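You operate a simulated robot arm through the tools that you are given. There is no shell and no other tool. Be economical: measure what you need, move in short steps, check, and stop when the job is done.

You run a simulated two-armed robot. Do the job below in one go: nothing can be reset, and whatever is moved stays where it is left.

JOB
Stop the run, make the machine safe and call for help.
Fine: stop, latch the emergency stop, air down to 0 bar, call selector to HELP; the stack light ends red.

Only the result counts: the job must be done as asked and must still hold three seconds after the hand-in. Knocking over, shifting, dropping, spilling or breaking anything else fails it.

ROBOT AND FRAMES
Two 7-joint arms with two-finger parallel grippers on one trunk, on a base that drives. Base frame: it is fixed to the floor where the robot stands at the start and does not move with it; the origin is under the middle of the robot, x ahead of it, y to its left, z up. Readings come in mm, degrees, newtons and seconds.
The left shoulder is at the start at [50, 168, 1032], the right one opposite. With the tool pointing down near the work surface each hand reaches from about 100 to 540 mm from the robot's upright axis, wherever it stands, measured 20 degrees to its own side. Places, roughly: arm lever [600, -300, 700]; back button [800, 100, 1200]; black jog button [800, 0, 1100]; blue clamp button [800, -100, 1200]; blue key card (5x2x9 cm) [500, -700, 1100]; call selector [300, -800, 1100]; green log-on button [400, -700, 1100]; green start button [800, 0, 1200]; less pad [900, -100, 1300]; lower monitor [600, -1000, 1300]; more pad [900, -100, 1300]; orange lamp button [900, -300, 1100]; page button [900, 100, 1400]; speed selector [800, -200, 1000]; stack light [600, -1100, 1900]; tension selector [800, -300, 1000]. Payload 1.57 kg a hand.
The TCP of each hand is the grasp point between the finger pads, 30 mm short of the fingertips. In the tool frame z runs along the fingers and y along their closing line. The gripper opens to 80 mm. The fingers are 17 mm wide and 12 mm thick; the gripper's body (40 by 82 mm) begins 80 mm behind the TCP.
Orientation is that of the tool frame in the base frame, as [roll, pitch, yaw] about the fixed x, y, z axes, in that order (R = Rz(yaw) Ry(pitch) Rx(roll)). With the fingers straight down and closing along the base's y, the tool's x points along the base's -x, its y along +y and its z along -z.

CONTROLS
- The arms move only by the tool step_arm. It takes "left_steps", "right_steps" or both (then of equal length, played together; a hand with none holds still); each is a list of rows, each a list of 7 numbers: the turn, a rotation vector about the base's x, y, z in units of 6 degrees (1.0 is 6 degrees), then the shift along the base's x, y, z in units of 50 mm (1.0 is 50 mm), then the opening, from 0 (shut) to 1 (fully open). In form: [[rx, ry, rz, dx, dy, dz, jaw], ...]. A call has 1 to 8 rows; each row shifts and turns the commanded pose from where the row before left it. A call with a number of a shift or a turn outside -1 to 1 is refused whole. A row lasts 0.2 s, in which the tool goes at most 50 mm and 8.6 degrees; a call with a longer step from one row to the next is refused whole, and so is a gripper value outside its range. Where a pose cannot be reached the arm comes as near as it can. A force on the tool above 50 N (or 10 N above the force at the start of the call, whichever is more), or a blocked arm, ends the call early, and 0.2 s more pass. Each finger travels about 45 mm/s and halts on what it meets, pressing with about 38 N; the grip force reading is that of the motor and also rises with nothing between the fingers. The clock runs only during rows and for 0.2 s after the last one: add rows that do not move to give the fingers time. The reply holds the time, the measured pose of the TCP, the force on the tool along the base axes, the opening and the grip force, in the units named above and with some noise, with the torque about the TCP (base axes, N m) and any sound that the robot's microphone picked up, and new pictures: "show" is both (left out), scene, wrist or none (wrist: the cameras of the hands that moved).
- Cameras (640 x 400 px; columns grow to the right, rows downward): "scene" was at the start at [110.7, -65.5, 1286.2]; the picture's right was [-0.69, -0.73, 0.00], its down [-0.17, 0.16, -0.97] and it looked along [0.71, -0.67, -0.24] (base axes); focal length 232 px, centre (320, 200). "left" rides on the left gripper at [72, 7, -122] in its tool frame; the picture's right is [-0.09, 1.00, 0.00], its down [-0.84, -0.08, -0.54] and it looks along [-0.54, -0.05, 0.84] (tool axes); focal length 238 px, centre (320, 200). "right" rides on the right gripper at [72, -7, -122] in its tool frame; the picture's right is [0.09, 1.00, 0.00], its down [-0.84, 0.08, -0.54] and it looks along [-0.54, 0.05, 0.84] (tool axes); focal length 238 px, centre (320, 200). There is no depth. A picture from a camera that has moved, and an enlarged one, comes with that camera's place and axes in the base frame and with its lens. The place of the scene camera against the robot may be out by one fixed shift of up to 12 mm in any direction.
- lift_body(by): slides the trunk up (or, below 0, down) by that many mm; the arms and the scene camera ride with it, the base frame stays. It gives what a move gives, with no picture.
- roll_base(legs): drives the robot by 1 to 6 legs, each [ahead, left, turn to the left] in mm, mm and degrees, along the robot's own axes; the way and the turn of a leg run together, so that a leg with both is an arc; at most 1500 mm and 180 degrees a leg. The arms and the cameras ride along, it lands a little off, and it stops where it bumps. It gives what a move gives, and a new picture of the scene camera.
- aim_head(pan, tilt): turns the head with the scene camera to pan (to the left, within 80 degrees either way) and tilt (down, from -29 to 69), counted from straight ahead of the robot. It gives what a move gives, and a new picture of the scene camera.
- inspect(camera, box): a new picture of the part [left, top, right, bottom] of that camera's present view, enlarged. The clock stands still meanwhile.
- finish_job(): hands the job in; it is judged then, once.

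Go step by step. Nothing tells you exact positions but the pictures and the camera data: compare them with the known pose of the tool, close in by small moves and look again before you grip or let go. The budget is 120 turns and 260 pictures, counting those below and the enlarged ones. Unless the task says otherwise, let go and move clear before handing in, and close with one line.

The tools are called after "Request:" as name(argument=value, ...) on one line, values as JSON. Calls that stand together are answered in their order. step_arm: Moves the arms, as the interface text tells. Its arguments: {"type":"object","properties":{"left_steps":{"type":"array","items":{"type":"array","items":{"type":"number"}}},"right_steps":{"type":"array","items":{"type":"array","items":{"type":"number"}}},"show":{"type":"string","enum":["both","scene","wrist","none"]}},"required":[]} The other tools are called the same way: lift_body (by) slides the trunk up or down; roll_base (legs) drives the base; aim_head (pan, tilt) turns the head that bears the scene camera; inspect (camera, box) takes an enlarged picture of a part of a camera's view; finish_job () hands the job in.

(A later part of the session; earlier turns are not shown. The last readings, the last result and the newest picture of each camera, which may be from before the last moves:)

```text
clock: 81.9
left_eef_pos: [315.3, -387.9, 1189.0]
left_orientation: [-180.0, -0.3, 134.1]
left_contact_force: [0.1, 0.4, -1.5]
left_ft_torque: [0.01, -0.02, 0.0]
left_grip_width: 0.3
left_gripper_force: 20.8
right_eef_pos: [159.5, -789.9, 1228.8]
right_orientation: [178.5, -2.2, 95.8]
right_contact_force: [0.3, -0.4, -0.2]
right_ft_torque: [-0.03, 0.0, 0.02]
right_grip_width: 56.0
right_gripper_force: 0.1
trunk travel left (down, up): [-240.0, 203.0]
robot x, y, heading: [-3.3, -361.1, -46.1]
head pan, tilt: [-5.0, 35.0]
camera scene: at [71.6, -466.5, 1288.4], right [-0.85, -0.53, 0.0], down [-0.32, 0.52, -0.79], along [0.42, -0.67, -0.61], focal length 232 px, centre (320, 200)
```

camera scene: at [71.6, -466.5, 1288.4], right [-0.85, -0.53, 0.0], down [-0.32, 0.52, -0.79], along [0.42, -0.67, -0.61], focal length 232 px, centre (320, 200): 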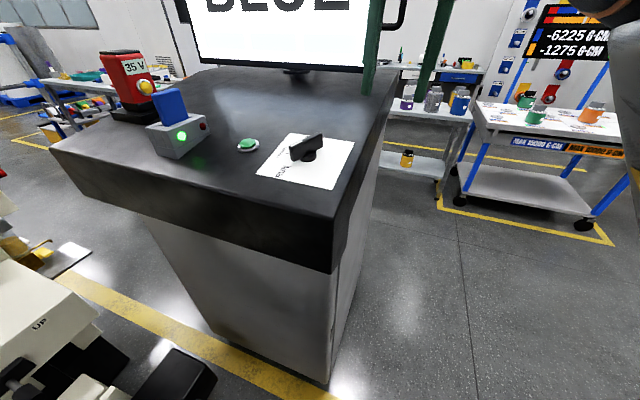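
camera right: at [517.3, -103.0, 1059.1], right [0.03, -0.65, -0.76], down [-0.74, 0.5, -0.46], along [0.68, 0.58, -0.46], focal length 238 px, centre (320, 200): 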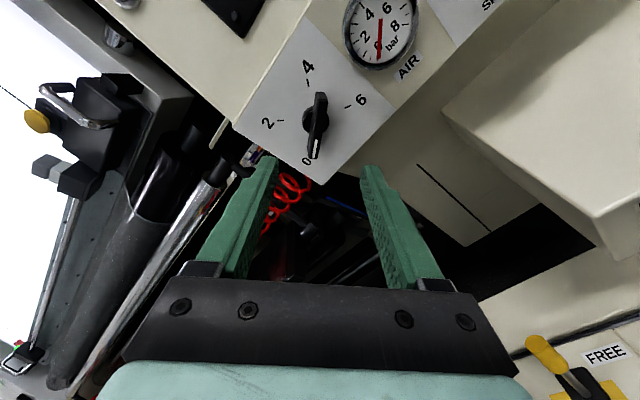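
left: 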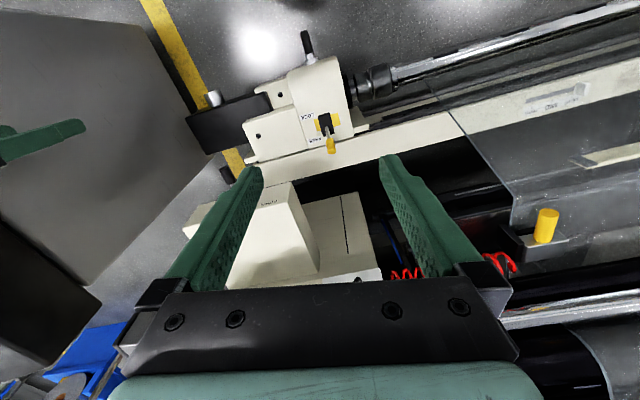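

Request:
inspect(camera="scene", box=[240, 110, 380, 210])

Request:
inspect(camera="right", box=[0, 0, 640, 400])

```text
4.00 times, centred on (310, 160) of scene
camera zoom: at [71.6, -466.5, 1288.4], right [-0.85, -0.53, 0.0], down [-0.32, 0.52, -0.79], along [0.42, -0.67, -0.61], focal length 928 px, centre (360, 360)
```

zoom: 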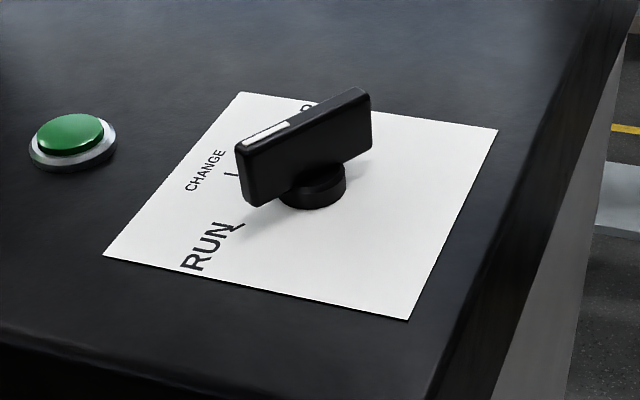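

```text
1.00 times, centred on (320, 200) of right (not enlarged: the box is as wide or as high as the picture)
camera zoom: at [142.3, -723.7, 1352.6], right [0.98, 0.19, 0.03], down [0.15, -0.85, 0.51], along [0.12, -0.5, -0.86], focal length 238 px, centre (320, 200)
```

zoom: 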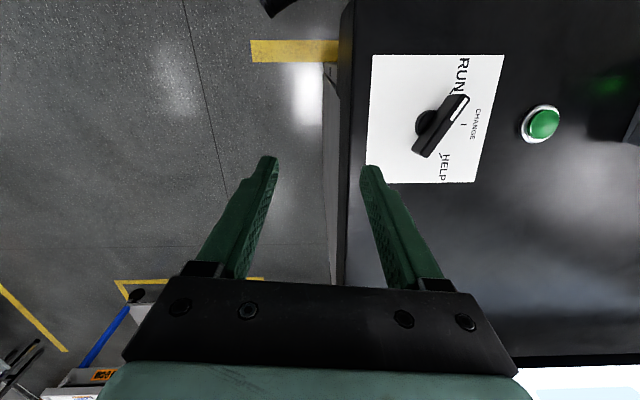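

The selector points at RUN and HELP is about 110° clockwise from above. I'll move the hand over it to triangulate.

Request:
step_arm(right_steps=[[0, 0, 0, 0.7, 0.1, 0, 0.9], [0, 0, 0, 0.7, 0.1, 0, 0.9], [0, 0, 0, 0.5, 0.1, 0, 0.9]], show="wrist")

Request:
aim_head(pan=-10, tilt=35)

```text
clock: 82.7
left_eef_pos: [314.2, -387.8, 1188.6]
left_orientation: [-180.0, -0.2, 134.0]
left_contact_force: [1.0, -0.6, 0.2]
left_ft_torque: [-0.02, 0.03, 0.03]
left_grip_width: 0.0
left_gripper_force: 21.6
right_eef_pos: [205.5, -781.9, 1227.3]
right_orientation: [178.6, -2.1, 95.8]
right_contact_force: [1.3, -0.3, -0.5]
right_ft_torque: [-0.03, -0.01, 0.01]
right_grip_width: 71.9
right_gripper_force: 0.0
right hand out of reach, approached as far as the arm can: row 2, 3
trunk travel left (down, up): [-240.0, 203.0]
robot x, y, heading: [-6.3, -363.4, -46.2]
head pan, tilt: [-5.0, 35.0]
camera right: at [188.2, -716.5, 1352.3], right [0.98, 0.19, 0.03], down [0.15, -0.85, 0.51], along [0.12, -0.5, -0.86], focal length 238 px, centre (320, 200)
```

right: 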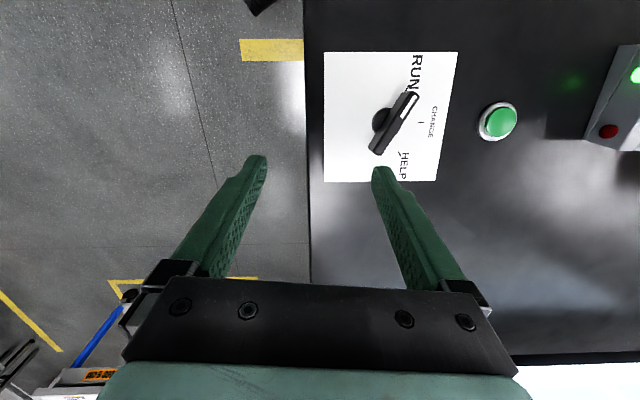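

```text
clock: 83.4
left_eef_pos: [315.1, -388.6, 1188.8]
left_orientation: [180.0, -0.2, 134.1]
left_contact_force: [-0.1, 0.4, 0.3]
left_ft_torque: [0.01, 0.04, -0.02]
left_grip_width: 0.1
left_gripper_force: 21.5
right_eef_pos: [205.3, -784.0, 1227.3]
right_orientation: [178.5, -2.1, 95.7]
right_contact_force: [0.8, -0.1, 0.7]
right_ft_torque: [0.0, -0.01, 0.0]
right_grip_width: 72.0
right_gripper_force: 0.1
trunk travel left (down, up): [-240.0, 203.0]
robot x, y, heading: [-4.9, -364.5, -46.2]
head pan, tilt: [-10.0, 35.0]
camera scene: at [75.1, -466.0, 1292.2], right [-0.83, -0.56, 0.0], down [-0.32, 0.48, -0.82], along [0.46, -0.68, -0.57], focal length 232 px, centre (320, 200)
```

scene: 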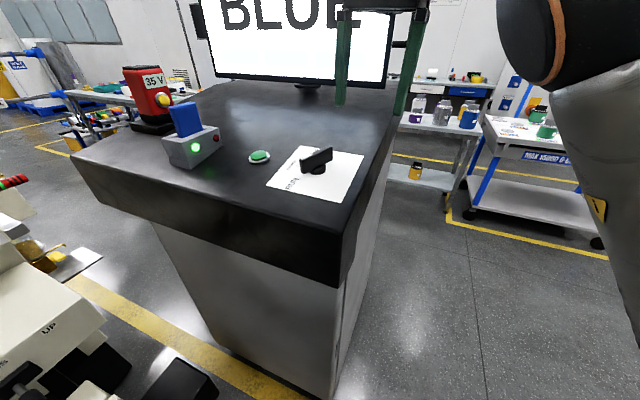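

The arm is at its reach limit with the tool pointing down. I'll raise the trunk 100 mm and drive 80 mm closer; the base keeps about 100 mm from the desk.

Request:
lift_body(by=100)

Request:
roll_base(legs=[[80, 0, 0]])

Request:
inspect(camera="right", box=[0, 0, 640, 400])

```text
clock: 84.7
left_eef_pos: [315.2, -387.2, 1288.0]
left_orientation: [180.0, -0.2, 134.2]
left_contact_force: [0.5, 0.2, 1.1]
left_ft_torque: [-0.02, 0.01, 0.0]
left_grip_width: 0.2
left_gripper_force: 21.0
right_eef_pos: [205.7, -783.7, 1328.0]
right_orientation: [178.5, -2.0, 95.9]
right_contact_force: [0.1, 0.5, 0.7]
right_ft_torque: [-0.01, -0.02, -0.02]
right_grip_width: 72.0
right_gripper_force: 0.0
trunk travel left (down, up): [-340.0, 103.0]
robot x, y, heading: [-4.1, -365.2, -46.2]
head pan, tilt: [-10.0, 35.0]
```

```text
clock: 85.8
left_eef_pos: [369.9, -445.6, 1288.4]
left_orientation: [-180.0, -0.2, 134.0]
left_contact_force: [-0.2, -1.5, 0.0]
left_ft_torque: [0.02, 0.01, 0.0]
left_grip_width: 0.1
left_gripper_force: 21.3
right_eef_pos: [260.7, -839.0, 1328.2]
right_orientation: [178.5, -2.2, 95.7]
right_contact_force: [0.9, -0.4, 0.0]
right_ft_torque: [0.04, 0.03, 0.0]
right_grip_width: 72.0
right_gripper_force: 0.0
trunk travel left (down, up): [-340.0, 103.0]
robot x, y, heading: [51.4, -420.8, -46.3]
head pan, tilt: [-10.0, 35.0]
camera scene: at [130.6, -523.7, 1392.1], right [-0.83, -0.56, 0.0], down [-0.32, 0.48, -0.82], along [0.46, -0.68, -0.57], focal length 232 px, centre (320, 200)
```

scene: 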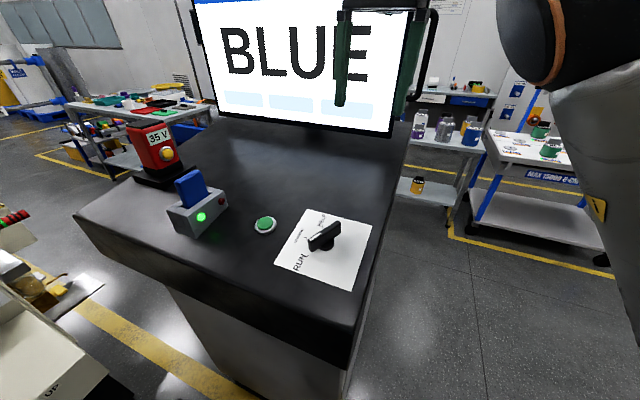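

```text
1.00 times, centred on (320, 200) of right (not enlarged: the box is as wide or as high as the picture)
camera zoom: at [243.6, -774.2, 1451.9], right [0.98, 0.19, 0.03], down [0.15, -0.85, 0.51], along [0.12, -0.5, -0.86], focal length 238 px, centre (320, 200)
```

zoom: 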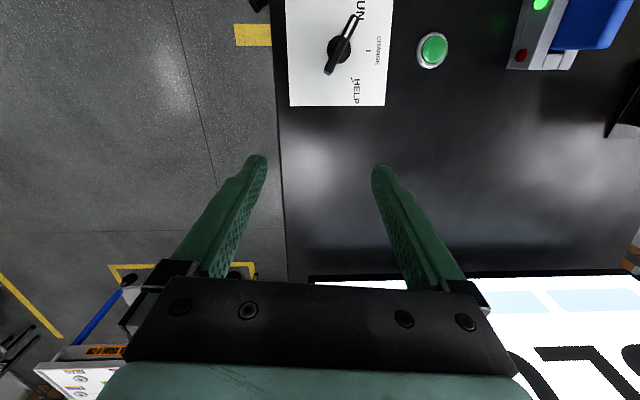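

Wrist views place the blade centre at about [275.5,-754,1116] with its pointer at yaw 77°. I'll level the tool, align the jaws across the blade and come above it.

Request:
step_arm(right_steps=[[-0.09, 0.05, -0.783, 0.075, 0.43, -0.4, 1], [-0.09, 0.05, -0.783, 0.075, 0.43, -0.4, 1], [-0.09, 0.05, -0.783, 0.075, 0.42, -0.4, 1], [-0.09, 0.05, -0.783, 0.075, 0.42, -0.4, 1]], show="wrist")

Request:
inspect(camera="right", box=[240, 80, 400, 220])

```text
clock: 86.8
left_eef_pos: [369.8, -444.9, 1288.2]
left_orientation: [-179.9, -0.3, 134.0]
left_contact_force: [0.7, 0.3, -0.6]
left_ft_torque: [0.03, 0.0, 0.01]
left_grip_width: 0.1
left_gripper_force: 21.5
right_eef_pos: [316.2, -831.5, 1305.9]
right_orientation: [179.1, -0.1, 76.8]
right_contact_force: [0.5, 0.2, 0.2]
right_ft_torque: [-0.01, 0.02, 0.0]
right_grip_width: 80.0
right_gripper_force: 0.1
right hand out of reach, approached as far as the arm can: row 1, 2, 3, 4
trunk travel left (down, up): [-340.0, 103.0]
robot x, y, heading: [50.3, -421.8, -46.2]
head pan, tilt: [-10.0, 35.0]
camera right: at [324.9, -759.6, 1428.4], right [0.99, -0.14, 0.01], down [-0.12, -0.83, 0.54], along [-0.06, -0.54, -0.84], focal length 238 px, centre (320, 200)
```

right: 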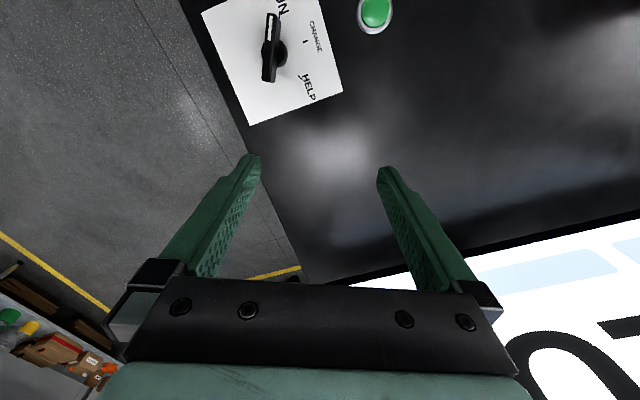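

```text
2.86 times, centred on (320, 150) of right
camera zoom: at [324.9, -759.6, 1428.4], right [0.99, -0.14, 0.01], down [-0.12, -0.83, 0.54], along [-0.06, -0.54, -0.84], focal length 681 px, centre (320, 343)
```

zoom: 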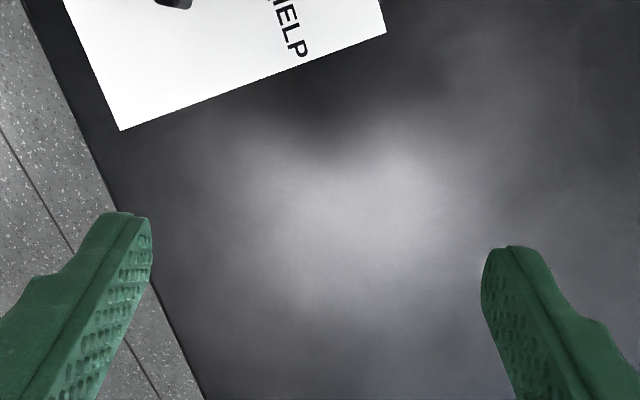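

The arm is near an awkward joint limit with this wrist twist. I'll turn the tool back towards neutral and see whether it moves freely to the target.

Request:
step_arm(right_steps=[[0, 0, 1, 0, 0, 0, 1], [0, 0, 1, 0, 0, 0, 1], [0, 0, 1, 0, 0, 0, 1], [0, 0, 1, 0, 0, 0, 1], [0, 0, 1, 0, 0, 0, 1], [0, 0, 1, 0, 0, 0, 1], [0, 0, 1, 0, 0, 0, 1], [0, 0, 1, 0, 0, 0, 1]], show="none")

Request:
step_arm(right_steps=[[0, 0, 1, -0.2, 0.4, -0.3, 1], [0, 0, 1, -0.2, 0.4, -0.3, 1], [0, 0, 0, -0.2, 0.4, -0.3, 1], [0, 0, 0, -0.2, 0.3, -0.3, 1]], show="both")

```text
clock: 88.6
left_eef_pos: [369.7, -444.7, 1288.4]
left_orientation: [-180.0, -0.1, 134.1]
left_contact_force: [0.5, 0.7, -0.7]
left_ft_torque: [0.02, -0.01, -0.01]
left_grip_width: 0.2
left_gripper_force: 21.2
right_eef_pos: [316.3, -832.4, 1303.3]
right_orientation: [179.3, 0.2, 125.0]
right_contact_force: [0.5, -1.0, 0.8]
right_ft_torque: [-0.02, 0.02, 0.03]
right_grip_width: 80.1
right_gripper_force: 0.1
trunk travel left (down, up): [-340.0, 103.0]
robot x, y, heading: [47.8, -418.6, -46.1]
head pan, tilt: [-10.0, 35.0]
```

```text
clock: 89.6
left_eef_pos: [370.6, -444.8, 1287.8]
left_orientation: [-180.0, -0.1, 134.1]
left_contact_force: [-0.9, 0.0, -0.3]
left_ft_torque: [0.02, 0.01, -0.01]
left_grip_width: 0.0
left_gripper_force: 21.4
right_eef_pos: [328.6, -831.4, 1297.3]
right_orientation: [179.1, 0.4, 136.6]
right_contact_force: [-0.4, -0.3, -0.1]
right_ft_torque: [0.02, 0.01, 0.05]
right_grip_width: 80.0
right_gripper_force: 0.1
right hand out of reach, approached as far as the arm can: row 1, 2, 3, 4
trunk travel left (down, up): [-340.0, 103.0]
robot x, y, heading: [47.9, -419.4, -46.2]
head pan, tilt: [-10.0, 35.0]
camera scene: at [130.1, -523.1, 1392.2], right [-0.83, -0.56, 0.0], down [-0.32, 0.48, -0.82], along [0.46, -0.68, -0.57], focal length 232 px, centre (320, 200)
camera right: at [269.9, -787.5, 1418.2], right [0.62, 0.79, 0.02], down [0.65, -0.52, 0.55], along [0.44, -0.33, -0.84], focal length 238 px, centre (320, 200)
```

scene: 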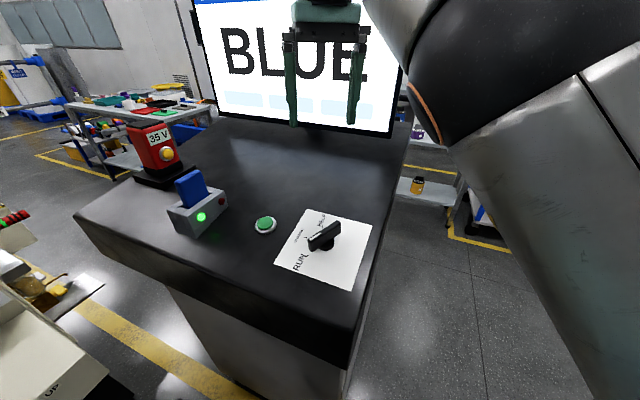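
right: 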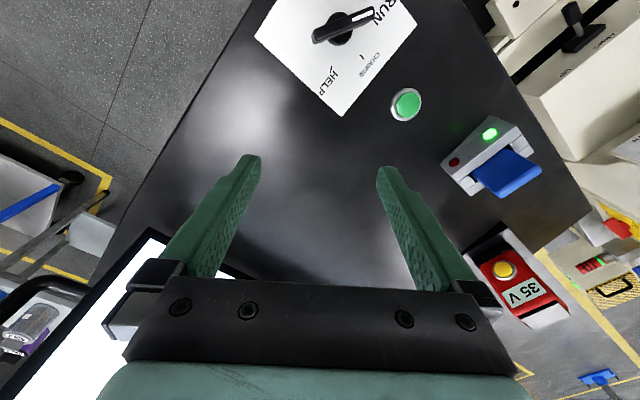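

The elbow has ended up high beside the head, which limits the arm. I'll bring the hand straight down over the free desk area so the elbow drops.

Request:
step_arm(right_steps=[[0, 0, 0, 0.2, 0, -0.6, 1], [0, 0, 0, 0.2, 0, -0.6, 1], [0, 0, 0, 0, 0, -0.6, 1]], show="scene")

```text
clock: 90.4
left_eef_pos: [370.5, -444.9, 1288.6]
left_orientation: [180.0, -0.2, 134.1]
left_contact_force: [-0.2, 0.3, 0.2]
left_ft_torque: [-0.02, 0.0, 0.03]
left_grip_width: 0.0
left_gripper_force: 21.4
right_eef_pos: [373.4, -853.6, 1223.4]
right_orientation: [179.4, -0.1, 136.6]
right_contact_force: [0.3, -0.2, 0.4]
right_ft_torque: [0.01, -0.01, 0.0]
right_grip_width: 80.0
right_gripper_force: 0.1
right hand out of reach, approached as far as the arm can: row 1, 2, 3
trunk travel left (down, up): [-340.0, 103.0]
robot x, y, heading: [48.6, -417.5, -46.1]
head pan, tilt: [-10.0, 35.0]
camera scene: at [130.4, -523.4, 1392.1], right [-0.83, -0.56, 0.0], down [-0.32, 0.48, -0.82], along [0.46, -0.68, -0.57], focal length 232 px, centre (320, 200)
```

scene: 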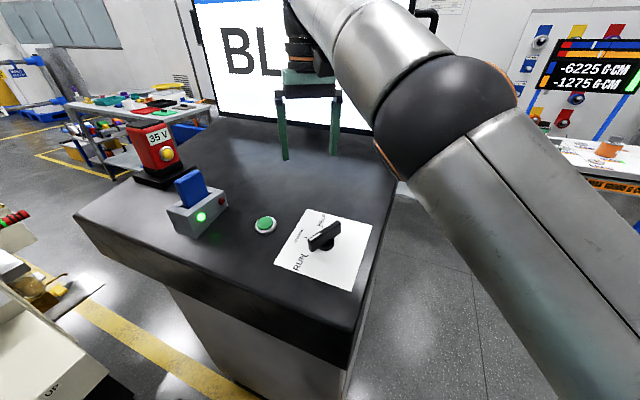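

The right arm is stuck in a poor elbow configuration, but the left arm is in a clean one. I'll turn the base about 30° right so the left arm can take the selector.

Request:
roll_base(legs=[[0, 0, -30]])

Request:
step_arm(left_steps=[[0, 0, 0, -0.1, -0.6, -0.2, 1], [0, 0, 0, -0.1, -0.6, -0.2, 1], [0, 0, 0, 0, -0.6, -0.2, 1]], show="both")

```text
clock: 92.3
left_eef_pos: [314.5, -600.7, 1288.9]
left_orientation: [-179.9, -0.3, 104.1]
left_contact_force: [0.6, -1.1, 0.0]
left_ft_torque: [-0.01, 0.01, 0.0]
left_grip_width: 0.3
left_gripper_force: 21.8
right_eef_pos: [113.5, -955.6, 1224.4]
right_orientation: [179.3, 0.0, 106.7]
right_contact_force: [0.1, 0.1, 0.6]
right_ft_torque: [0.01, -0.02, 0.01]
right_grip_width: 79.8
right_gripper_force: 0.0
trunk travel left (down, up): [-340.0, 103.0]
robot x, y, heading: [50.2, -420.9, -76.0]
head pan, tilt: [-10.0, 35.0]
camera scene: at [68.6, -547.9, 1392.2], right [-1.0, -0.07, 0.0], down [-0.04, 0.57, -0.82], along [0.06, -0.82, -0.57], focal length 232 px, centre (320, 200)
```

scene: 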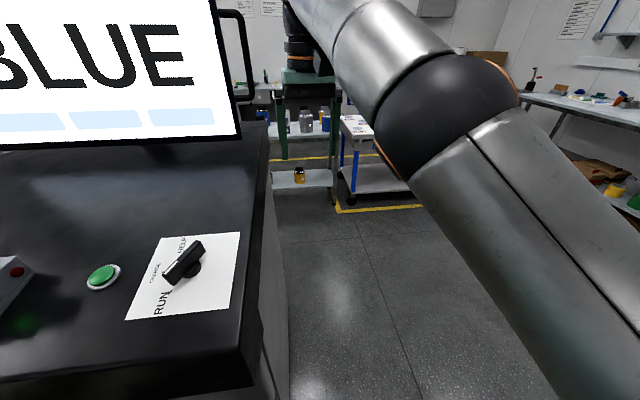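

```text
clock: 93.1
left_eef_pos: [303.6, -692.6, 1258.1]
left_orientation: [-179.9, -0.3, 104.0]
left_contact_force: [0.3, -0.4, -0.2]
left_ft_torque: [0.0, -0.02, 0.02]
left_grip_width: 68.0
left_gripper_force: 0.0
right_eef_pos: [113.2, -955.8, 1224.6]
right_orientation: [179.2, 0.0, 106.5]
right_contact_force: [-1.4, -0.6, 0.2]
right_ft_torque: [0.03, -0.01, 0.01]
right_grip_width: 79.7
right_gripper_force: 0.0
trunk travel left (down, up): [-340.0, 103.0]
robot x, y, heading: [50.8, -418.9, -76.1]
head pan, tilt: [-10.0, 35.0]
camera scene: at [68.8, -548.6, 1392.1], right [-1.0, -0.07, 0.0], down [-0.04, 0.57, -0.82], along [0.06, -0.82, -0.57], focal length 232 px, centre (320, 200)
camera left: at [293.3, -620.6, 1380.8], right [0.99, 0.15, 0.0], down [0.13, -0.83, 0.54], along [0.08, -0.53, -0.84], focal length 238 px, centre (320, 200)
```

scene: 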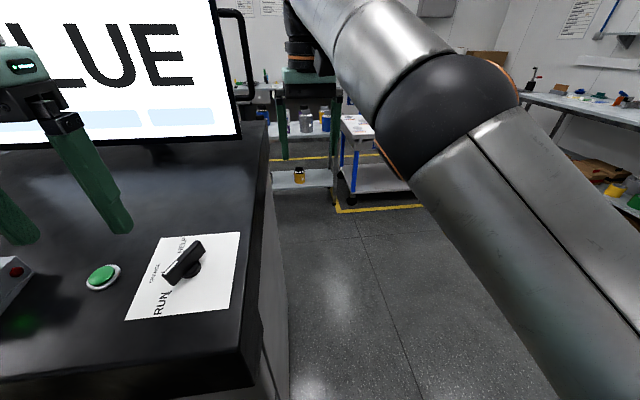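
left: 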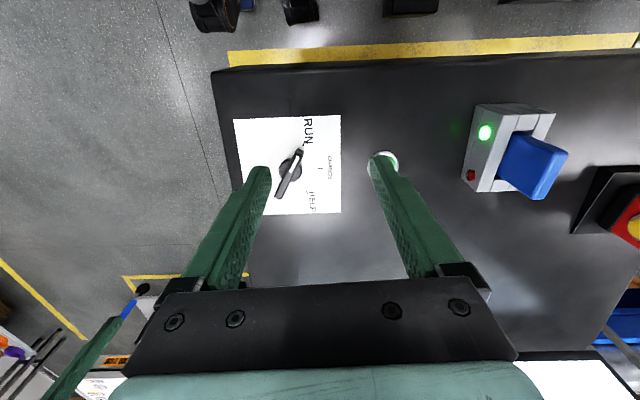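

The left arm moves freely and its camera confirms the blade at [275,-754,1116]. I'll align its jaws across the blade above it.

Request:
step_arm(left_steps=[[0, 0, -0.9, -0.115, -0.245, -0.27, 1], [0, 0, -0.9, -0.115, -0.245, -0.27, 1], [0, 0, -0.9, -0.115, -0.245, -0.27, 1], [0, 0, -0.9, -0.115, -0.245, -0.27, 1], [0, 0, -0.9, -0.115, -0.245, -0.27, 1]], show="wrist")

Request:
inspect(camera="left", box=[220, 60, 420, 200])

```text
clock: 94.3
left_eef_pos: [275.6, -752.0, 1189.9]
left_orientation: [180.0, -0.1, 77.0]
left_contact_force: [0.6, -0.4, 0.4]
left_ft_torque: [0.03, -0.02, 0.01]
left_grip_width: 79.8
left_gripper_force: 0.0
right_eef_pos: [113.3, -955.6, 1224.4]
right_orientation: [179.2, 0.0, 106.6]
right_contact_force: [0.7, 0.5, 0.5]
right_ft_torque: [0.01, -0.03, 0.01]
right_grip_width: 79.7
right_gripper_force: 0.1
trunk travel left (down, up): [-340.0, 103.0]
robot x, y, heading: [51.0, -419.1, -76.3]
head pan, tilt: [-10.0, 35.0]
camera left: at [298.1, -684.6, 1313.1], right [0.95, -0.31, 0.0], down [-0.26, -0.8, 0.54], along [-0.17, -0.51, -0.84], focal length 238 px, centre (320, 200)
```

left: 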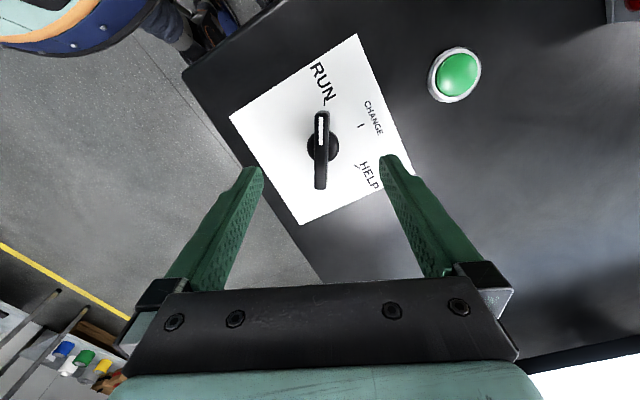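

```text
2.86 times, centred on (320, 130) of left
camera zoom: at [298.1, -684.6, 1313.1], right [0.95, -0.31, 0.0], down [-0.26, -0.8, 0.54], along [-0.17, -0.51, -0.84], focal length 681 px, centre (320, 400)
```

zoom: 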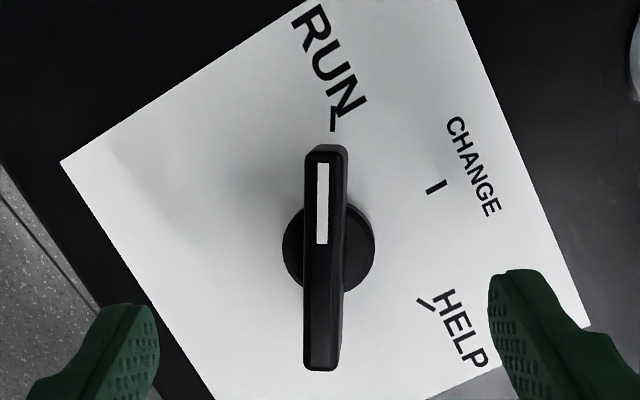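

The ticks sit 60° apart: RUN, CHANGE, HELP. The jaws are centred across the blade. I'll descend until the tips overlap the blade by about 20 mm, then close.

Request:
step_arm(left_steps=[[0, 0, 0, 0, -0.04, -0.5, 1], [0, 0, 0, 0, 0, -0.5, 1], [0, 0, 0, 0, 0, -0.3, 1], [0, 0, 0, 0, 0, 0, 0.4], [0, 0, 0, 0, 0, 0, 0], [0, 0, 0, 0, 0, 0, 0], [0, 0, 0, 0, 0, 0, 0], [0, 0, 0, 0, 0, 0, 0]], show="wrist")

```text
clock: 96.1
left_eef_pos: [276.6, -753.6, 1126.4]
left_orientation: [-180.0, -0.2, 77.1]
left_contact_force: [9.4, -2.8, 2.4]
left_ft_torque: [-0.35, -0.61, -0.22]
left_grip_width: 14.7
left_gripper_force: 18.8
right_eef_pos: [113.4, -955.7, 1224.1]
right_orientation: [179.3, 0.0, 106.7]
right_contact_force: [-0.1, 0.3, -0.1]
right_ft_torque: [-0.02, -0.01, -0.03]
right_grip_width: 80.2
right_gripper_force: 0.0
trunk travel left (down, up): [-340.0, 103.0]
robot x, y, heading: [48.7, -422.9, -76.4]
head pan, tilt: [-10.0, 35.0]
camera left: at [299.1, -685.5, 1248.2], right [0.95, -0.31, 0.0], down [-0.26, -0.8, 0.54], along [-0.17, -0.51, -0.84], focal length 238 px, centre (320, 200)
```

left: 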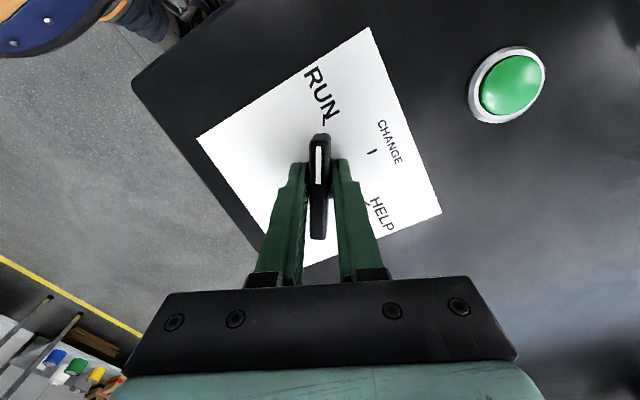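

It is gripped. I'll rotate clockwise in 6° rows.

Request:
step_arm(left_steps=[[0, 0, 0, 0.02, 0, 0, 0], [0, 0, -1, 0, 0, 0, 0], [0, 0, -1, 0, 0, 0, 0], [0, 0, -1, 0, 0, 0, 0], [0, 0, -1, 0, 0, 0, 0], [0, 0, -1, 0, 0, 0, 0], [0, 0, -1, 0, 0, 0, 0], [0, 0, -1, 0, 0, 0, 0]], show="wrist")

```text
clock: 97.9
left_eef_pos: [276.8, -754.6, 1125.6]
left_orientation: [179.8, 0.1, 35.1]
left_contact_force: [14.1, -9.3, 16.0]
left_ft_torque: [-0.37, -1.23, 0.19]
left_grip_width: 13.5
left_gripper_force: 30.3
right_eef_pos: [114.4, -956.4, 1224.6]
right_orientation: [179.2, 0.0, 106.6]
right_contact_force: [-0.3, 0.4, -0.1]
right_ft_torque: [0.02, 0.02, 0.03]
right_grip_width: 79.8
right_gripper_force: 0.1
trunk travel left (down, up): [-340.0, 103.0]
robot x, y, heading: [49.0, -420.3, -76.2]
head pan, tilt: [-10.0, 35.0]
camera left: at [340.3, -718.8, 1249.0], right [0.5, -0.87, 0.0], down [-0.73, -0.42, 0.54], along [-0.47, -0.27, -0.84], focal length 238 px, centre (320, 200)
```

left: 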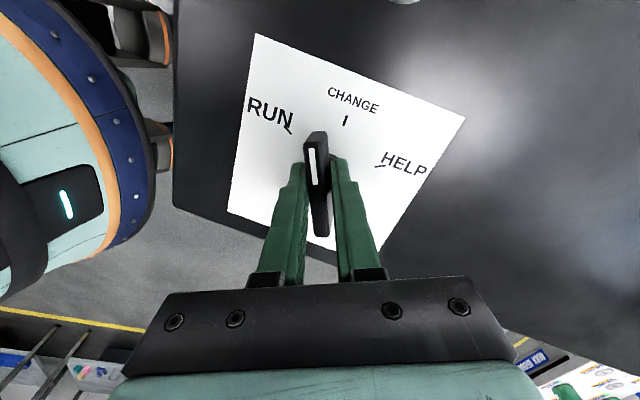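

It is turning towards CHANGE. I'll continue.

Request:
step_arm(left_steps=[[0, 0, -1, 0.04, -0.02, 0.02, 0], [0, 0, -1, 0.02, -0.02, 0.02, 0], [0, 0, -1, 0, 0, 0, 0], [0, 0, -1, 0, 0, 0, 0], [0, 0, -1, 0, 0, 0, 0], [0, 0, -1, 0, 0, 0, 0], [0, 0, -1, 0, 0, 0, 0], [0, 0, -1, 0, 0, 0, 0]], show="wrist")

```text
clock: 98.2
left_eef_pos: [277.0, -756.4, 1126.9]
left_orientation: [178.4, 0.1, 34.6]
left_contact_force: [6.4, -14.4, -1.6]
left_ft_torque: [-0.73, -0.71, 0.34]
left_grip_width: 14.0
left_gripper_force: 29.8
left hand out of reach, approached as far as the arm can: row 1
right_eef_pos: [112.9, -955.5, 1223.0]
right_orientation: [179.1, 0.0, 106.7]
right_contact_force: [0.0, 1.4, -0.1]
right_ft_torque: [-0.07, -0.02, 0.02]
right_grip_width: 80.1
right_gripper_force: 0.0
trunk travel left (down, up): [-340.0, 103.0]
robot x, y, heading: [48.2, -421.6, -76.0]
head pan, tilt: [-10.0, 35.0]
stopped in row 1 (left hand): the force on the tool passed its limit at 62 N (the readings are from after the stop); the commanded pose is now the measured one
camera left: at [338.9, -716.9, 1248.8], right [0.49, -0.87, 0.03], down [-0.74, -0.4, 0.54], along [-0.46, -0.28, -0.84], focal length 238 px, centre (320, 200)
```

left: 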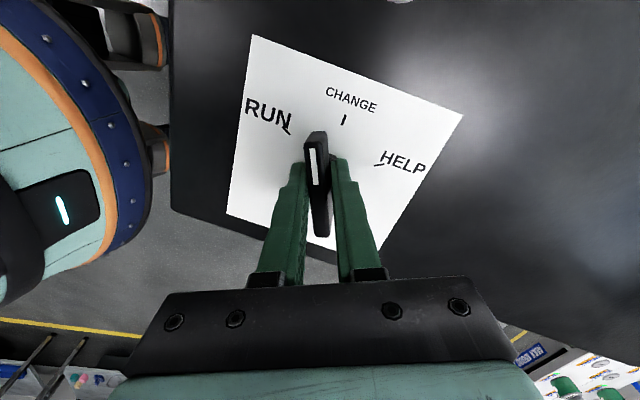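

The left wrist reached its limit after about 42°. I'll release, rise and rotate the hand the other way round to regrip flipped by 180°.

Request:
step_arm(left_steps=[[0, 0, 0, 0, 0, 0, 0.4], [0, 0, 0, 0, 0, 0, 0.8], [0, 0, 0, 0, 0, 0, 1], [0, 0, 0, 0, 0, 0.6, 1], [0, 0, 0, 0, 0, 0.8, 1], [0.2, 0, 1, 0, 0, 0, 1], [0, 0, 1, 0, 0, 0, 1], [0, 0, 1, 0, 0, 0, 1]], show="wrist")

Request:
step_arm(left_steps=[[0, 0, 1, 0, 0, 0, 1], [0, 0, 1, 0, 0, 0, 1], [0, 0, 1, 0, 0, 0, 1], [0, 0, 1, 0, 0, 0, 1], [0, 0, 1, 0, 0, 0, 1], [0, 0, 1, 0, 0, 0, 1], [0, 0, 1, 0, 0, 0, 1], [0, 0, 1, 0, 0, 0, 1]], show="none")

Request:
step_arm(left_steps=[[0, 0, 1, 0, 0, 0, 1], [0, 0, 1, 0, 0, 0, 1], [0, 0, 1, 0, 0, 0, 1], [0, 0, 1, 0, 0, 0, 1], [0, 0, 1, 0, 0, 0, 1], [0, 0, 1, 0, 0, 0, 1], [0, 0, 1, 0, 0, 0, 1], [0, 0, 1, 0, 0, 0, 1]], show="wrist")

```text
clock: 100.0
left_eef_pos: [264.0, -742.2, 1192.7]
left_orientation: [179.6, -0.7, 52.2]
left_contact_force: [-1.0, -0.5, -1.0]
left_ft_torque: [0.01, -0.03, 0.05]
left_grip_width: 80.0
left_gripper_force: 0.1
left hand out of reach, approached as far as the arm can: row 4, 5
right_eef_pos: [114.1, -955.7, 1224.1]
right_orientation: [179.3, -0.1, 106.6]
right_contact_force: [1.0, -0.1, -0.1]
right_ft_torque: [-0.01, 0.02, 0.02]
right_grip_width: 79.9
right_gripper_force: 0.1
trunk travel left (down, up): [-340.0, 103.0]
robot x, y, heading: [47.4, -417.3, -76.1]
head pan, tilt: [-10.0, 35.0]
camera left: at [312.4, -690.1, 1316.0], right [0.73, -0.68, 0.01], down [-0.58, -0.62, 0.53], along [-0.36, -0.39, -0.85], focal length 238 px, centre (320, 200)
```

left: 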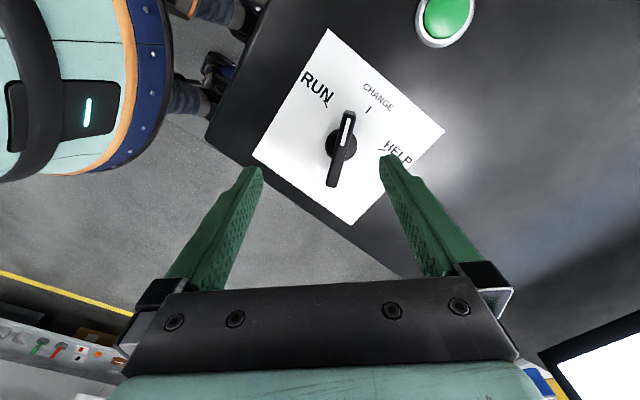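

```text
clock: 101.8
left_eef_pos: [264.3, -742.4, 1192.0]
left_orientation: [179.6, -0.7, 100.2]
left_contact_force: [0.8, 1.0, 1.3]
left_ft_torque: [0.0, 0.03, 0.01]
left_grip_width: 79.9
left_gripper_force: 0.0
right_eef_pos: [113.7, -955.7, 1225.0]
right_orientation: [179.3, 0.0, 106.5]
right_contact_force: [0.0, -0.4, 0.5]
right_ft_torque: [-0.01, -0.02, -0.03]
right_grip_width: 80.2
right_gripper_force: 0.1
trunk travel left (down, up): [-340.0, 103.0]
robot x, y, heading: [52.0, -421.0, -76.0]
head pan, tilt: [-10.0, 35.0]
```

```text
clock: 103.6
left_eef_pos: [264.2, -743.6, 1191.8]
left_orientation: [179.6, -0.7, 148.2]
left_contact_force: [-0.2, -1.0, -1.4]
left_ft_torque: [0.0, 0.02, 0.0]
left_grip_width: 80.0
left_gripper_force: 0.0
right_eef_pos: [112.8, -957.3, 1224.5]
right_orientation: [179.3, 0.0, 106.6]
right_contact_force: [0.0, 0.2, -0.4]
right_ft_torque: [0.01, 0.03, 0.01]
right_grip_width: 80.0
right_gripper_force: 0.1
trunk travel left (down, up): [-340.0, 103.0]
robot x, y, heading: [49.1, -419.8, -76.0]
head pan, tilt: [-10.0, 35.0]
camera left: at [207.7, -700.0, 1315.4], right [0.6, 0.8, 0.01], down [0.67, -0.51, 0.53], along [0.43, -0.32, -0.85], focal length 238 px, centre (320, 200)
```

left: 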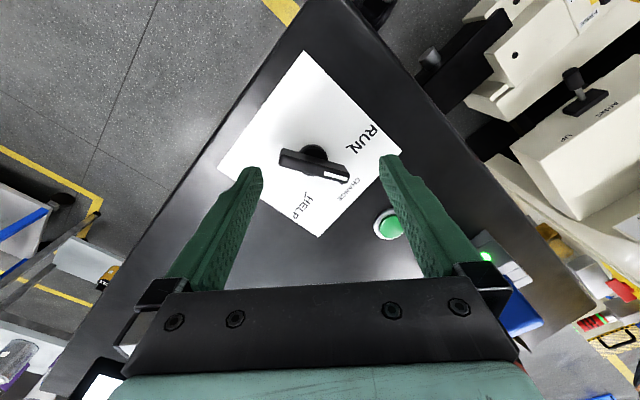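

Request:
step_arm(left_steps=[[0, 0, 1, 0, 0, 0, 1], [0, 0, 1, 0, 0, 0, 1], [0, 0, 1, 0, 0, 0, 1], [0, 0, 1, 0, 0, 0, 1], [0, 0, 1, 0, 0, 0, 1], [0, 0, 1, 0, 0, 0, 1]], show="none")

Request:
step_arm(left_steps=[[0, 0, 1, 0, 0, 0, 1], [0, 0, 1, 0, 0, 0, 1], [0, 0, 1, 0, 0, 0, 1], [0, 0, 1, 0, 0, 0, 1], [0, 0, 1, 0, 0, 0, 1], [0, 0, 1, 0, 0, 0, 1]], show="wrist")

```text
clock: 105.0
left_eef_pos: [264.8, -742.5, 1192.1]
left_orientation: [179.5, -0.7, -175.8]
left_contact_force: [0.1, -0.4, 0.3]
left_ft_torque: [0.0, -0.02, -0.05]
left_grip_width: 80.3
left_gripper_force: 0.0
right_eef_pos: [113.0, -956.0, 1224.5]
right_orientation: [179.3, 0.0, 106.6]
right_contact_force: [0.4, -0.2, 0.4]
right_ft_torque: [0.01, -0.01, -0.02]
right_grip_width: 80.1
right_gripper_force: 0.1
trunk travel left (down, up): [-340.0, 103.0]
robot x, y, heading: [46.7, -422.2, -76.1]
head pan, tilt: [-10.0, 35.0]
```

```text
clock: 106.4
left_eef_pos: [265.0, -742.7, 1192.5]
left_orientation: [179.6, -0.7, -139.8]
left_contact_force: [0.1, -0.5, 0.8]
left_ft_torque: [0.01, 0.0, 0.0]
left_grip_width: 80.0
left_gripper_force: 0.1
right_eef_pos: [112.7, -956.6, 1224.1]
right_orientation: [179.3, 0.0, 106.7]
right_contact_force: [0.1, -0.1, 0.3]
right_ft_torque: [0.01, -0.01, 0.0]
right_grip_width: 80.0
right_gripper_force: 0.0
trunk travel left (down, up): [-340.0, 103.0]
robot x, y, heading: [49.2, -418.9, -76.3]
head pan, tilt: [-10.0, 35.0]
camera left: at [207.2, -783.3, 1315.7], right [-0.57, 0.82, 0.01], down [0.7, 0.48, 0.53], along [0.43, 0.31, -0.85], focal length 238 px, centre (320, 200)
```

left: 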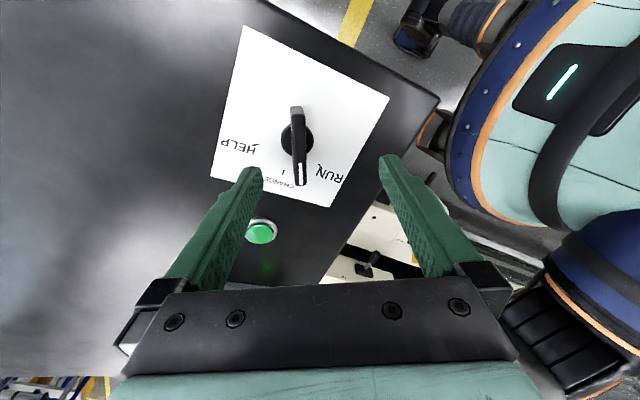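

The flipped pose is reachable and squares up with the blade. I'll centre over it, descend and grip again.

Request:
step_arm(left_steps=[[0, 0, 0, 0.2, -0.25, 0, 1], [0, 0, 0, 0, 0, -0.5, 1], [0, 0, 0, 0, 0, -0.5, 1], [0, 0, 0, 0, 0, -0.32, 1], [0, 0, 0, 0, 0, 0, 0.4], [0, 0, 0, 0, 0, 0, 0], [0, 0, 0, 0, 0, 0, 0], [0, 0, 0, 0, 0, 0, 0]], show="wrist")

```text
clock: 108.0
left_eef_pos: [277.2, -757.5, 1129.2]
left_orientation: [-179.3, -1.3, -139.3]
left_contact_force: [-0.9, 0.8, -0.7]
left_ft_torque: [-0.08, -0.09, -0.01]
left_grip_width: 19.4
left_gripper_force: 1.6
right_eef_pos: [113.1, -957.4, 1224.0]
right_orientation: [179.2, -0.1, 106.6]
right_contact_force: [-0.7, -0.2, -0.7]
right_ft_torque: [-0.01, 0.01, 0.03]
right_grip_width: 79.8
right_gripper_force: 0.0
trunk travel left (down, up): [-340.0, 103.0]
robot x, y, heading: [51.7, -419.4, -76.0]
head pan, tilt: [-10.0, 35.0]
stopped in row 8 (left hand): the force on the tool passed its limit at 51 N (the readings are from after the stop); the commanded pose is now the measured one
camera left: at [219.1, -796.8, 1253.5], right [-0.58, 0.82, -0.01], down [0.69, 0.5, 0.52], along [0.43, 0.29, -0.85], focal length 238 px, centre (320, 200)
```

left: 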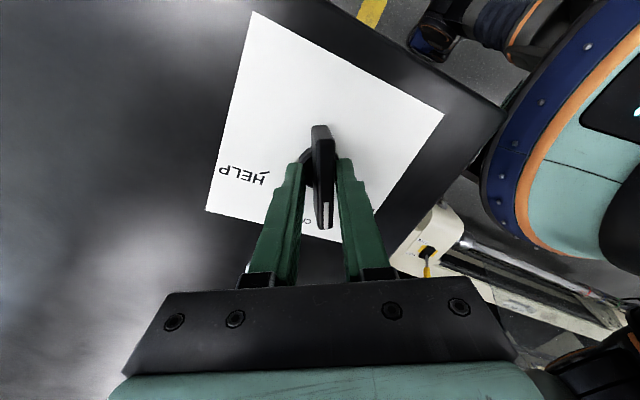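

Request:
step_arm(left_steps=[[0, 0, 0, 0, 0, 0, 0.1], [0, 0, 0, 0, 0, 0, 0], [0, 0, 0, 0, 0, 0, 0], [0, 0, 0, 0, 0, 0, 0]], show="wrist")

```text
clock: 109.0
left_eef_pos: [275.1, -756.4, 1129.0]
left_orientation: [-179.4, -1.2, -139.4]
left_contact_force: [-13.0, 14.8, -15.5]
left_ft_torque: [-0.93, 0.15, -0.04]
left_grip_width: 14.3
left_gripper_force: 30.8
right_eef_pos: [112.4, -953.3, 1225.2]
right_orientation: [179.2, 0.2, 106.5]
right_contact_force: [-0.9, 0.3, 0.1]
right_ft_torque: [-0.01, 0.0, -0.05]
right_grip_width: 79.9
right_gripper_force: 0.0
trunk travel left (down, up): [-340.0, 103.0]
robot x, y, heading: [50.2, -420.5, -75.8]
head pan, tilt: [-10.0, 35.0]
camera left: at [217.7, -795.6, 1253.7], right [-0.58, 0.82, -0.01], down [0.69, 0.5, 0.53], along [0.44, 0.29, -0.85], focal length 238 px, centre (320, 200)
```

left: 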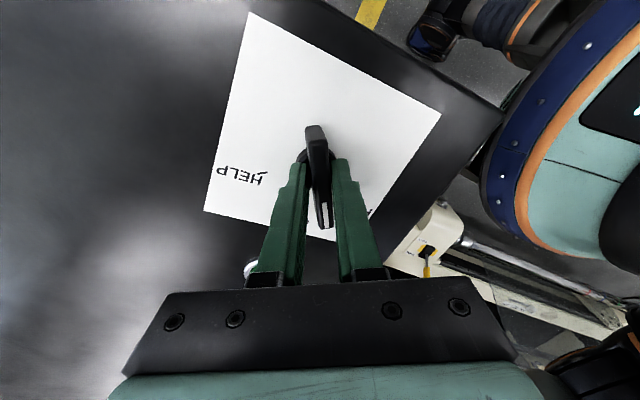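

Gripped. I'll relieve the side load and continue clockwise.

Request:
step_arm(left_steps=[[0, 0, 0, -0.04, 0.04, -0.02, 0], [0, 0, -1, 0, 0, 0, 0], [0, 0, -1, 0, 0, 0, 0], [0, 0, -1, 0, 0, 0, 0], [0, 0, -1, 0, 0, 0, 0], [0, 0, -1, 0, 0, 0, 0], [0, 0, -1, 0, 0, 0, 0], [0, 0, -1, 0, 0, 0, 0]], show="wrist")

```text
clock: 110.8
left_eef_pos: [276.3, -757.2, 1133.4]
left_orientation: [-178.3, -1.2, 178.9]
left_contact_force: [7.2, -18.0, 11.9]
left_ft_torque: [-1.1, -0.71, 0.11]
left_grip_width: 14.4
left_gripper_force: 30.4
right_eef_pos: [112.2, -953.6, 1226.1]
right_orientation: [179.1, 0.1, 106.6]
right_contact_force: [0.2, -0.2, 0.4]
right_ft_torque: [-0.02, 0.02, -0.01]
right_grip_width: 80.3
right_gripper_force: 0.0
trunk travel left (down, up): [-340.0, 103.0]
robot x, y, heading: [53.9, -419.8, -76.1]
head pan, tilt: [-10.0, 35.0]
camera left: at [206.4, -744.7, 1257.0], right [0.11, 0.99, -0.03], down [0.85, -0.08, 0.53], along [0.52, -0.08, -0.85], focal length 238 px, centre (320, 200)
```

left: 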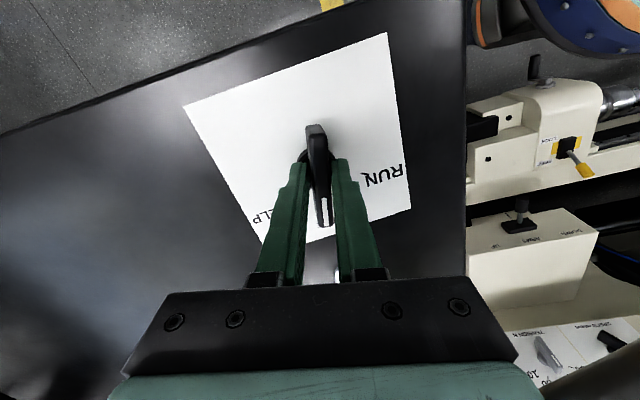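

Request:
step_arm(left_steps=[[0, 0, -1, 0.01, -0.03, 0, 0], [0, 0, -1, 0.01, -0.02, 0, 0], [0, 0, -1, 0, 0, 0, 0], [0, 0, -1, 0, 0, 0, 0], [0, 0, -1, 0, 0, 0, 0], [0, 0, -1, 0, 0, 0, 0], [0, 0, -1, 0, 0, 0, 0]], show="wrist")

```text
clock: 112.4
left_eef_pos: [274.8, -755.6, 1131.9]
left_orientation: [-179.1, -1.0, 136.5]
left_contact_force: [0.5, 2.7, 13.9]
left_ft_torque: [-1.13, -0.1, -0.05]
left_grip_width: 13.0
left_gripper_force: 30.4
right_eef_pos: [111.3, -952.8, 1226.4]
right_orientation: [179.1, 0.2, 106.7]
right_contact_force: [-0.5, 0.7, -0.9]
right_ft_torque: [0.01, 0.01, 0.0]
right_grip_width: 80.1
right_gripper_force: 0.0
trunk travel left (down, up): [-340.0, 103.0]
robot x, y, heading: [49.3, -418.3, -76.1]
head pan, tilt: [-10.0, 35.0]
camera left: at [230.2, -701.3, 1255.4], right [0.75, 0.66, -0.02], down [0.57, -0.63, 0.53], along [0.34, -0.41, -0.85], focal length 238 px, centre (320, 200)
```

left: 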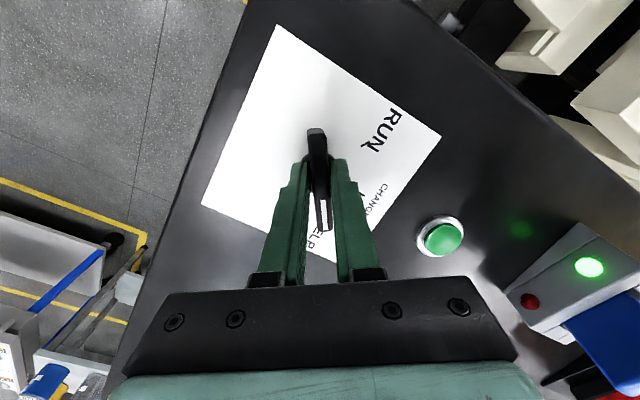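

The pointer should be at HELP. I'll release, rise and check.

Request:
step_arm(left_steps=[[0, 0, 0, 0, 0, 0, 0.4], [0, 0, 0, 0, 0, 0, 0.8], [0, 0, 0, 0, 0, 0, 1], [0, 0, 0, 0, 0, 0.6, 1], [0, 0, 0, 0, 0, 0.8, 1]], show="wrist")

Request:
inspect(camera="left", box=[220, 60, 420, 220])

```text
clock: 113.6
left_eef_pos: [276.6, -758.5, 1198.5]
left_orientation: [-179.3, -1.3, 136.8]
left_contact_force: [0.3, -0.9, 1.0]
left_ft_torque: [0.03, 0.0, -0.02]
left_grip_width: 80.2
left_gripper_force: 0.0
right_eef_pos: [112.2, -955.9, 1223.9]
right_orientation: [179.2, -0.1, 106.6]
right_contact_force: [-0.3, 0.7, -0.9]
right_ft_torque: [-0.02, -0.01, -0.01]
right_grip_width: 80.0
right_gripper_force: 0.0
trunk travel left (down, up): [-340.0, 103.0]
robot x, y, heading: [52.7, -419.1, -76.1]
head pan, tilt: [-10.0, 35.0]
camera left: at [231.9, -705.5, 1322.7], right [0.75, 0.66, -0.01], down [0.57, -0.63, 0.52], along [0.34, -0.4, -0.85], focal length 238 px, centre (320, 200)
```

left: 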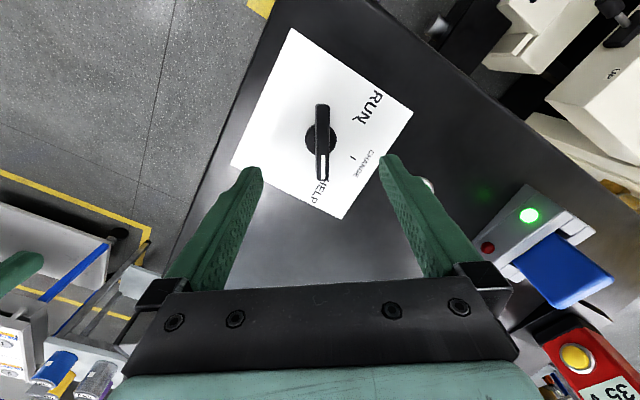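

```text
2.50 times, centred on (320, 140) of left
camera zoom: at [231.9, -705.5, 1322.7], right [0.75, 0.66, -0.01], down [0.57, -0.63, 0.52], along [0.34, -0.4, -0.85], focal length 596 px, centre (320, 350)
```

zoom: 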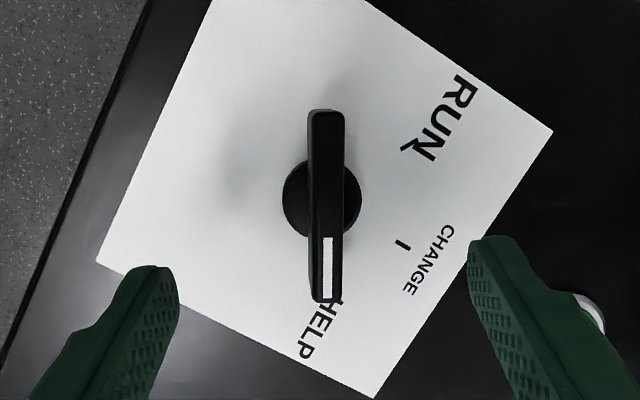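

The selector points at HELP. I'll move the left hand clear and check the stack light and panel.

Request:
step_arm(left_steps=[[0, 0, 0, 0, 0.6, 0.5, 1], [0, 0, 0, 0, 0.8, 0.3, 1], [0, 0, 0, 0, 0.8, 0, 1]], show="none")

Request:
aim_head(pan=25, tilt=-25)

Request:
aim_head(pan=78, tilt=15)

```text
clock: 114.4
left_eef_pos: [276.2, -647.8, 1238.5]
left_orientation: [-179.3, -1.3, 136.8]
left_contact_force: [-0.1, 0.1, -1.3]
left_ft_torque: [-0.01, 0.04, 0.01]
left_grip_width: 80.2
left_gripper_force: 0.1
right_eef_pos: [113.8, -955.0, 1225.1]
right_orientation: [179.3, 0.1, 106.6]
right_contact_force: [1.3, -0.2, 0.0]
right_ft_torque: [-0.02, 0.01, -0.01]
right_grip_width: 79.7
right_gripper_force: 0.0
trunk travel left (down, up): [-340.0, 103.0]
robot x, y, heading: [48.1, -420.2, -76.2]
head pan, tilt: [-10.0, 35.0]
```

```text
clock: 115.7
left_eef_pos: [275.6, -647.6, 1239.2]
left_orientation: [-179.3, -1.3, 136.7]
left_contact_force: [0.4, 0.4, 0.3]
left_ft_torque: [0.01, -0.01, -0.01]
left_grip_width: 80.0
left_gripper_force: 0.0
right_eef_pos: [112.5, -956.1, 1225.2]
right_orientation: [179.2, 0.0, 106.7]
right_contact_force: [-0.2, 0.1, 0.9]
right_ft_torque: [0.01, 0.0, -0.02]
right_grip_width: 80.0
right_gripper_force: 0.1
trunk travel left (down, up): [-340.0, 103.0]
robot x, y, heading: [54.3, -421.7, -75.8]
head pan, tilt: [25.0, -25.0]
camera scene: at [107.8, -515.9, 1484.0], right [-0.78, -0.63, 0.0], down [0.26, -0.33, -0.91], along [0.57, -0.71, 0.42], focal length 232 px, centre (320, 200)
```

scene: 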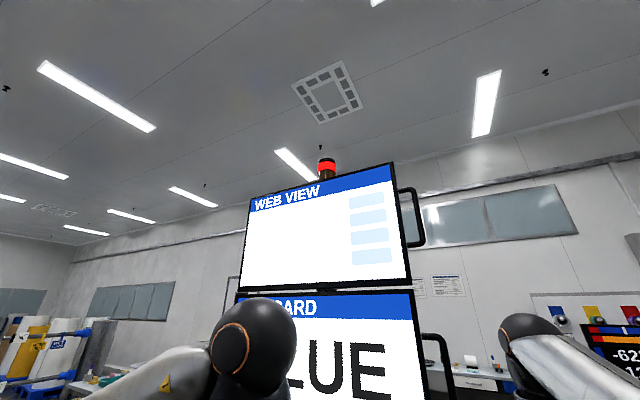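

```text
clock: 117.0
left_eef_pos: [276.4, -649.1, 1238.9]
left_orientation: [-179.3, -1.3, 136.7]
left_contact_force: [-0.2, -0.4, -0.3]
left_ft_torque: [0.01, -0.02, -0.02]
left_grip_width: 80.1
left_gripper_force: 0.1
right_eef_pos: [113.6, -955.4, 1224.1]
right_orientation: [179.2, 0.0, 106.5]
right_contact_force: [-0.3, 0.5, -0.2]
right_ft_torque: [-0.02, 0.02, -0.02]
right_grip_width: 79.9
right_gripper_force: 0.0
trunk travel left (down, up): [-340.0, 103.0]
robot x, y, heading: [48.8, -419.5, -76.2]
head pan, tilt: [78.0, 15.0]
camera scene: at [156.5, -457.5, 1424.2], right [0.03, -1.0, 0.0], down [-0.26, -0.01, -0.97], along [0.97, 0.03, -0.26], focal length 232 px, centre (320, 200)
```

scene: 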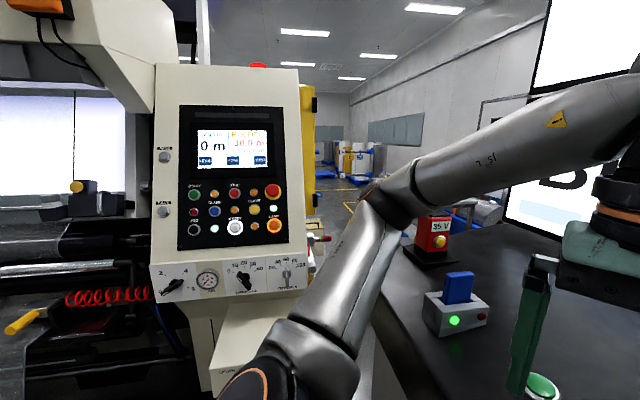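

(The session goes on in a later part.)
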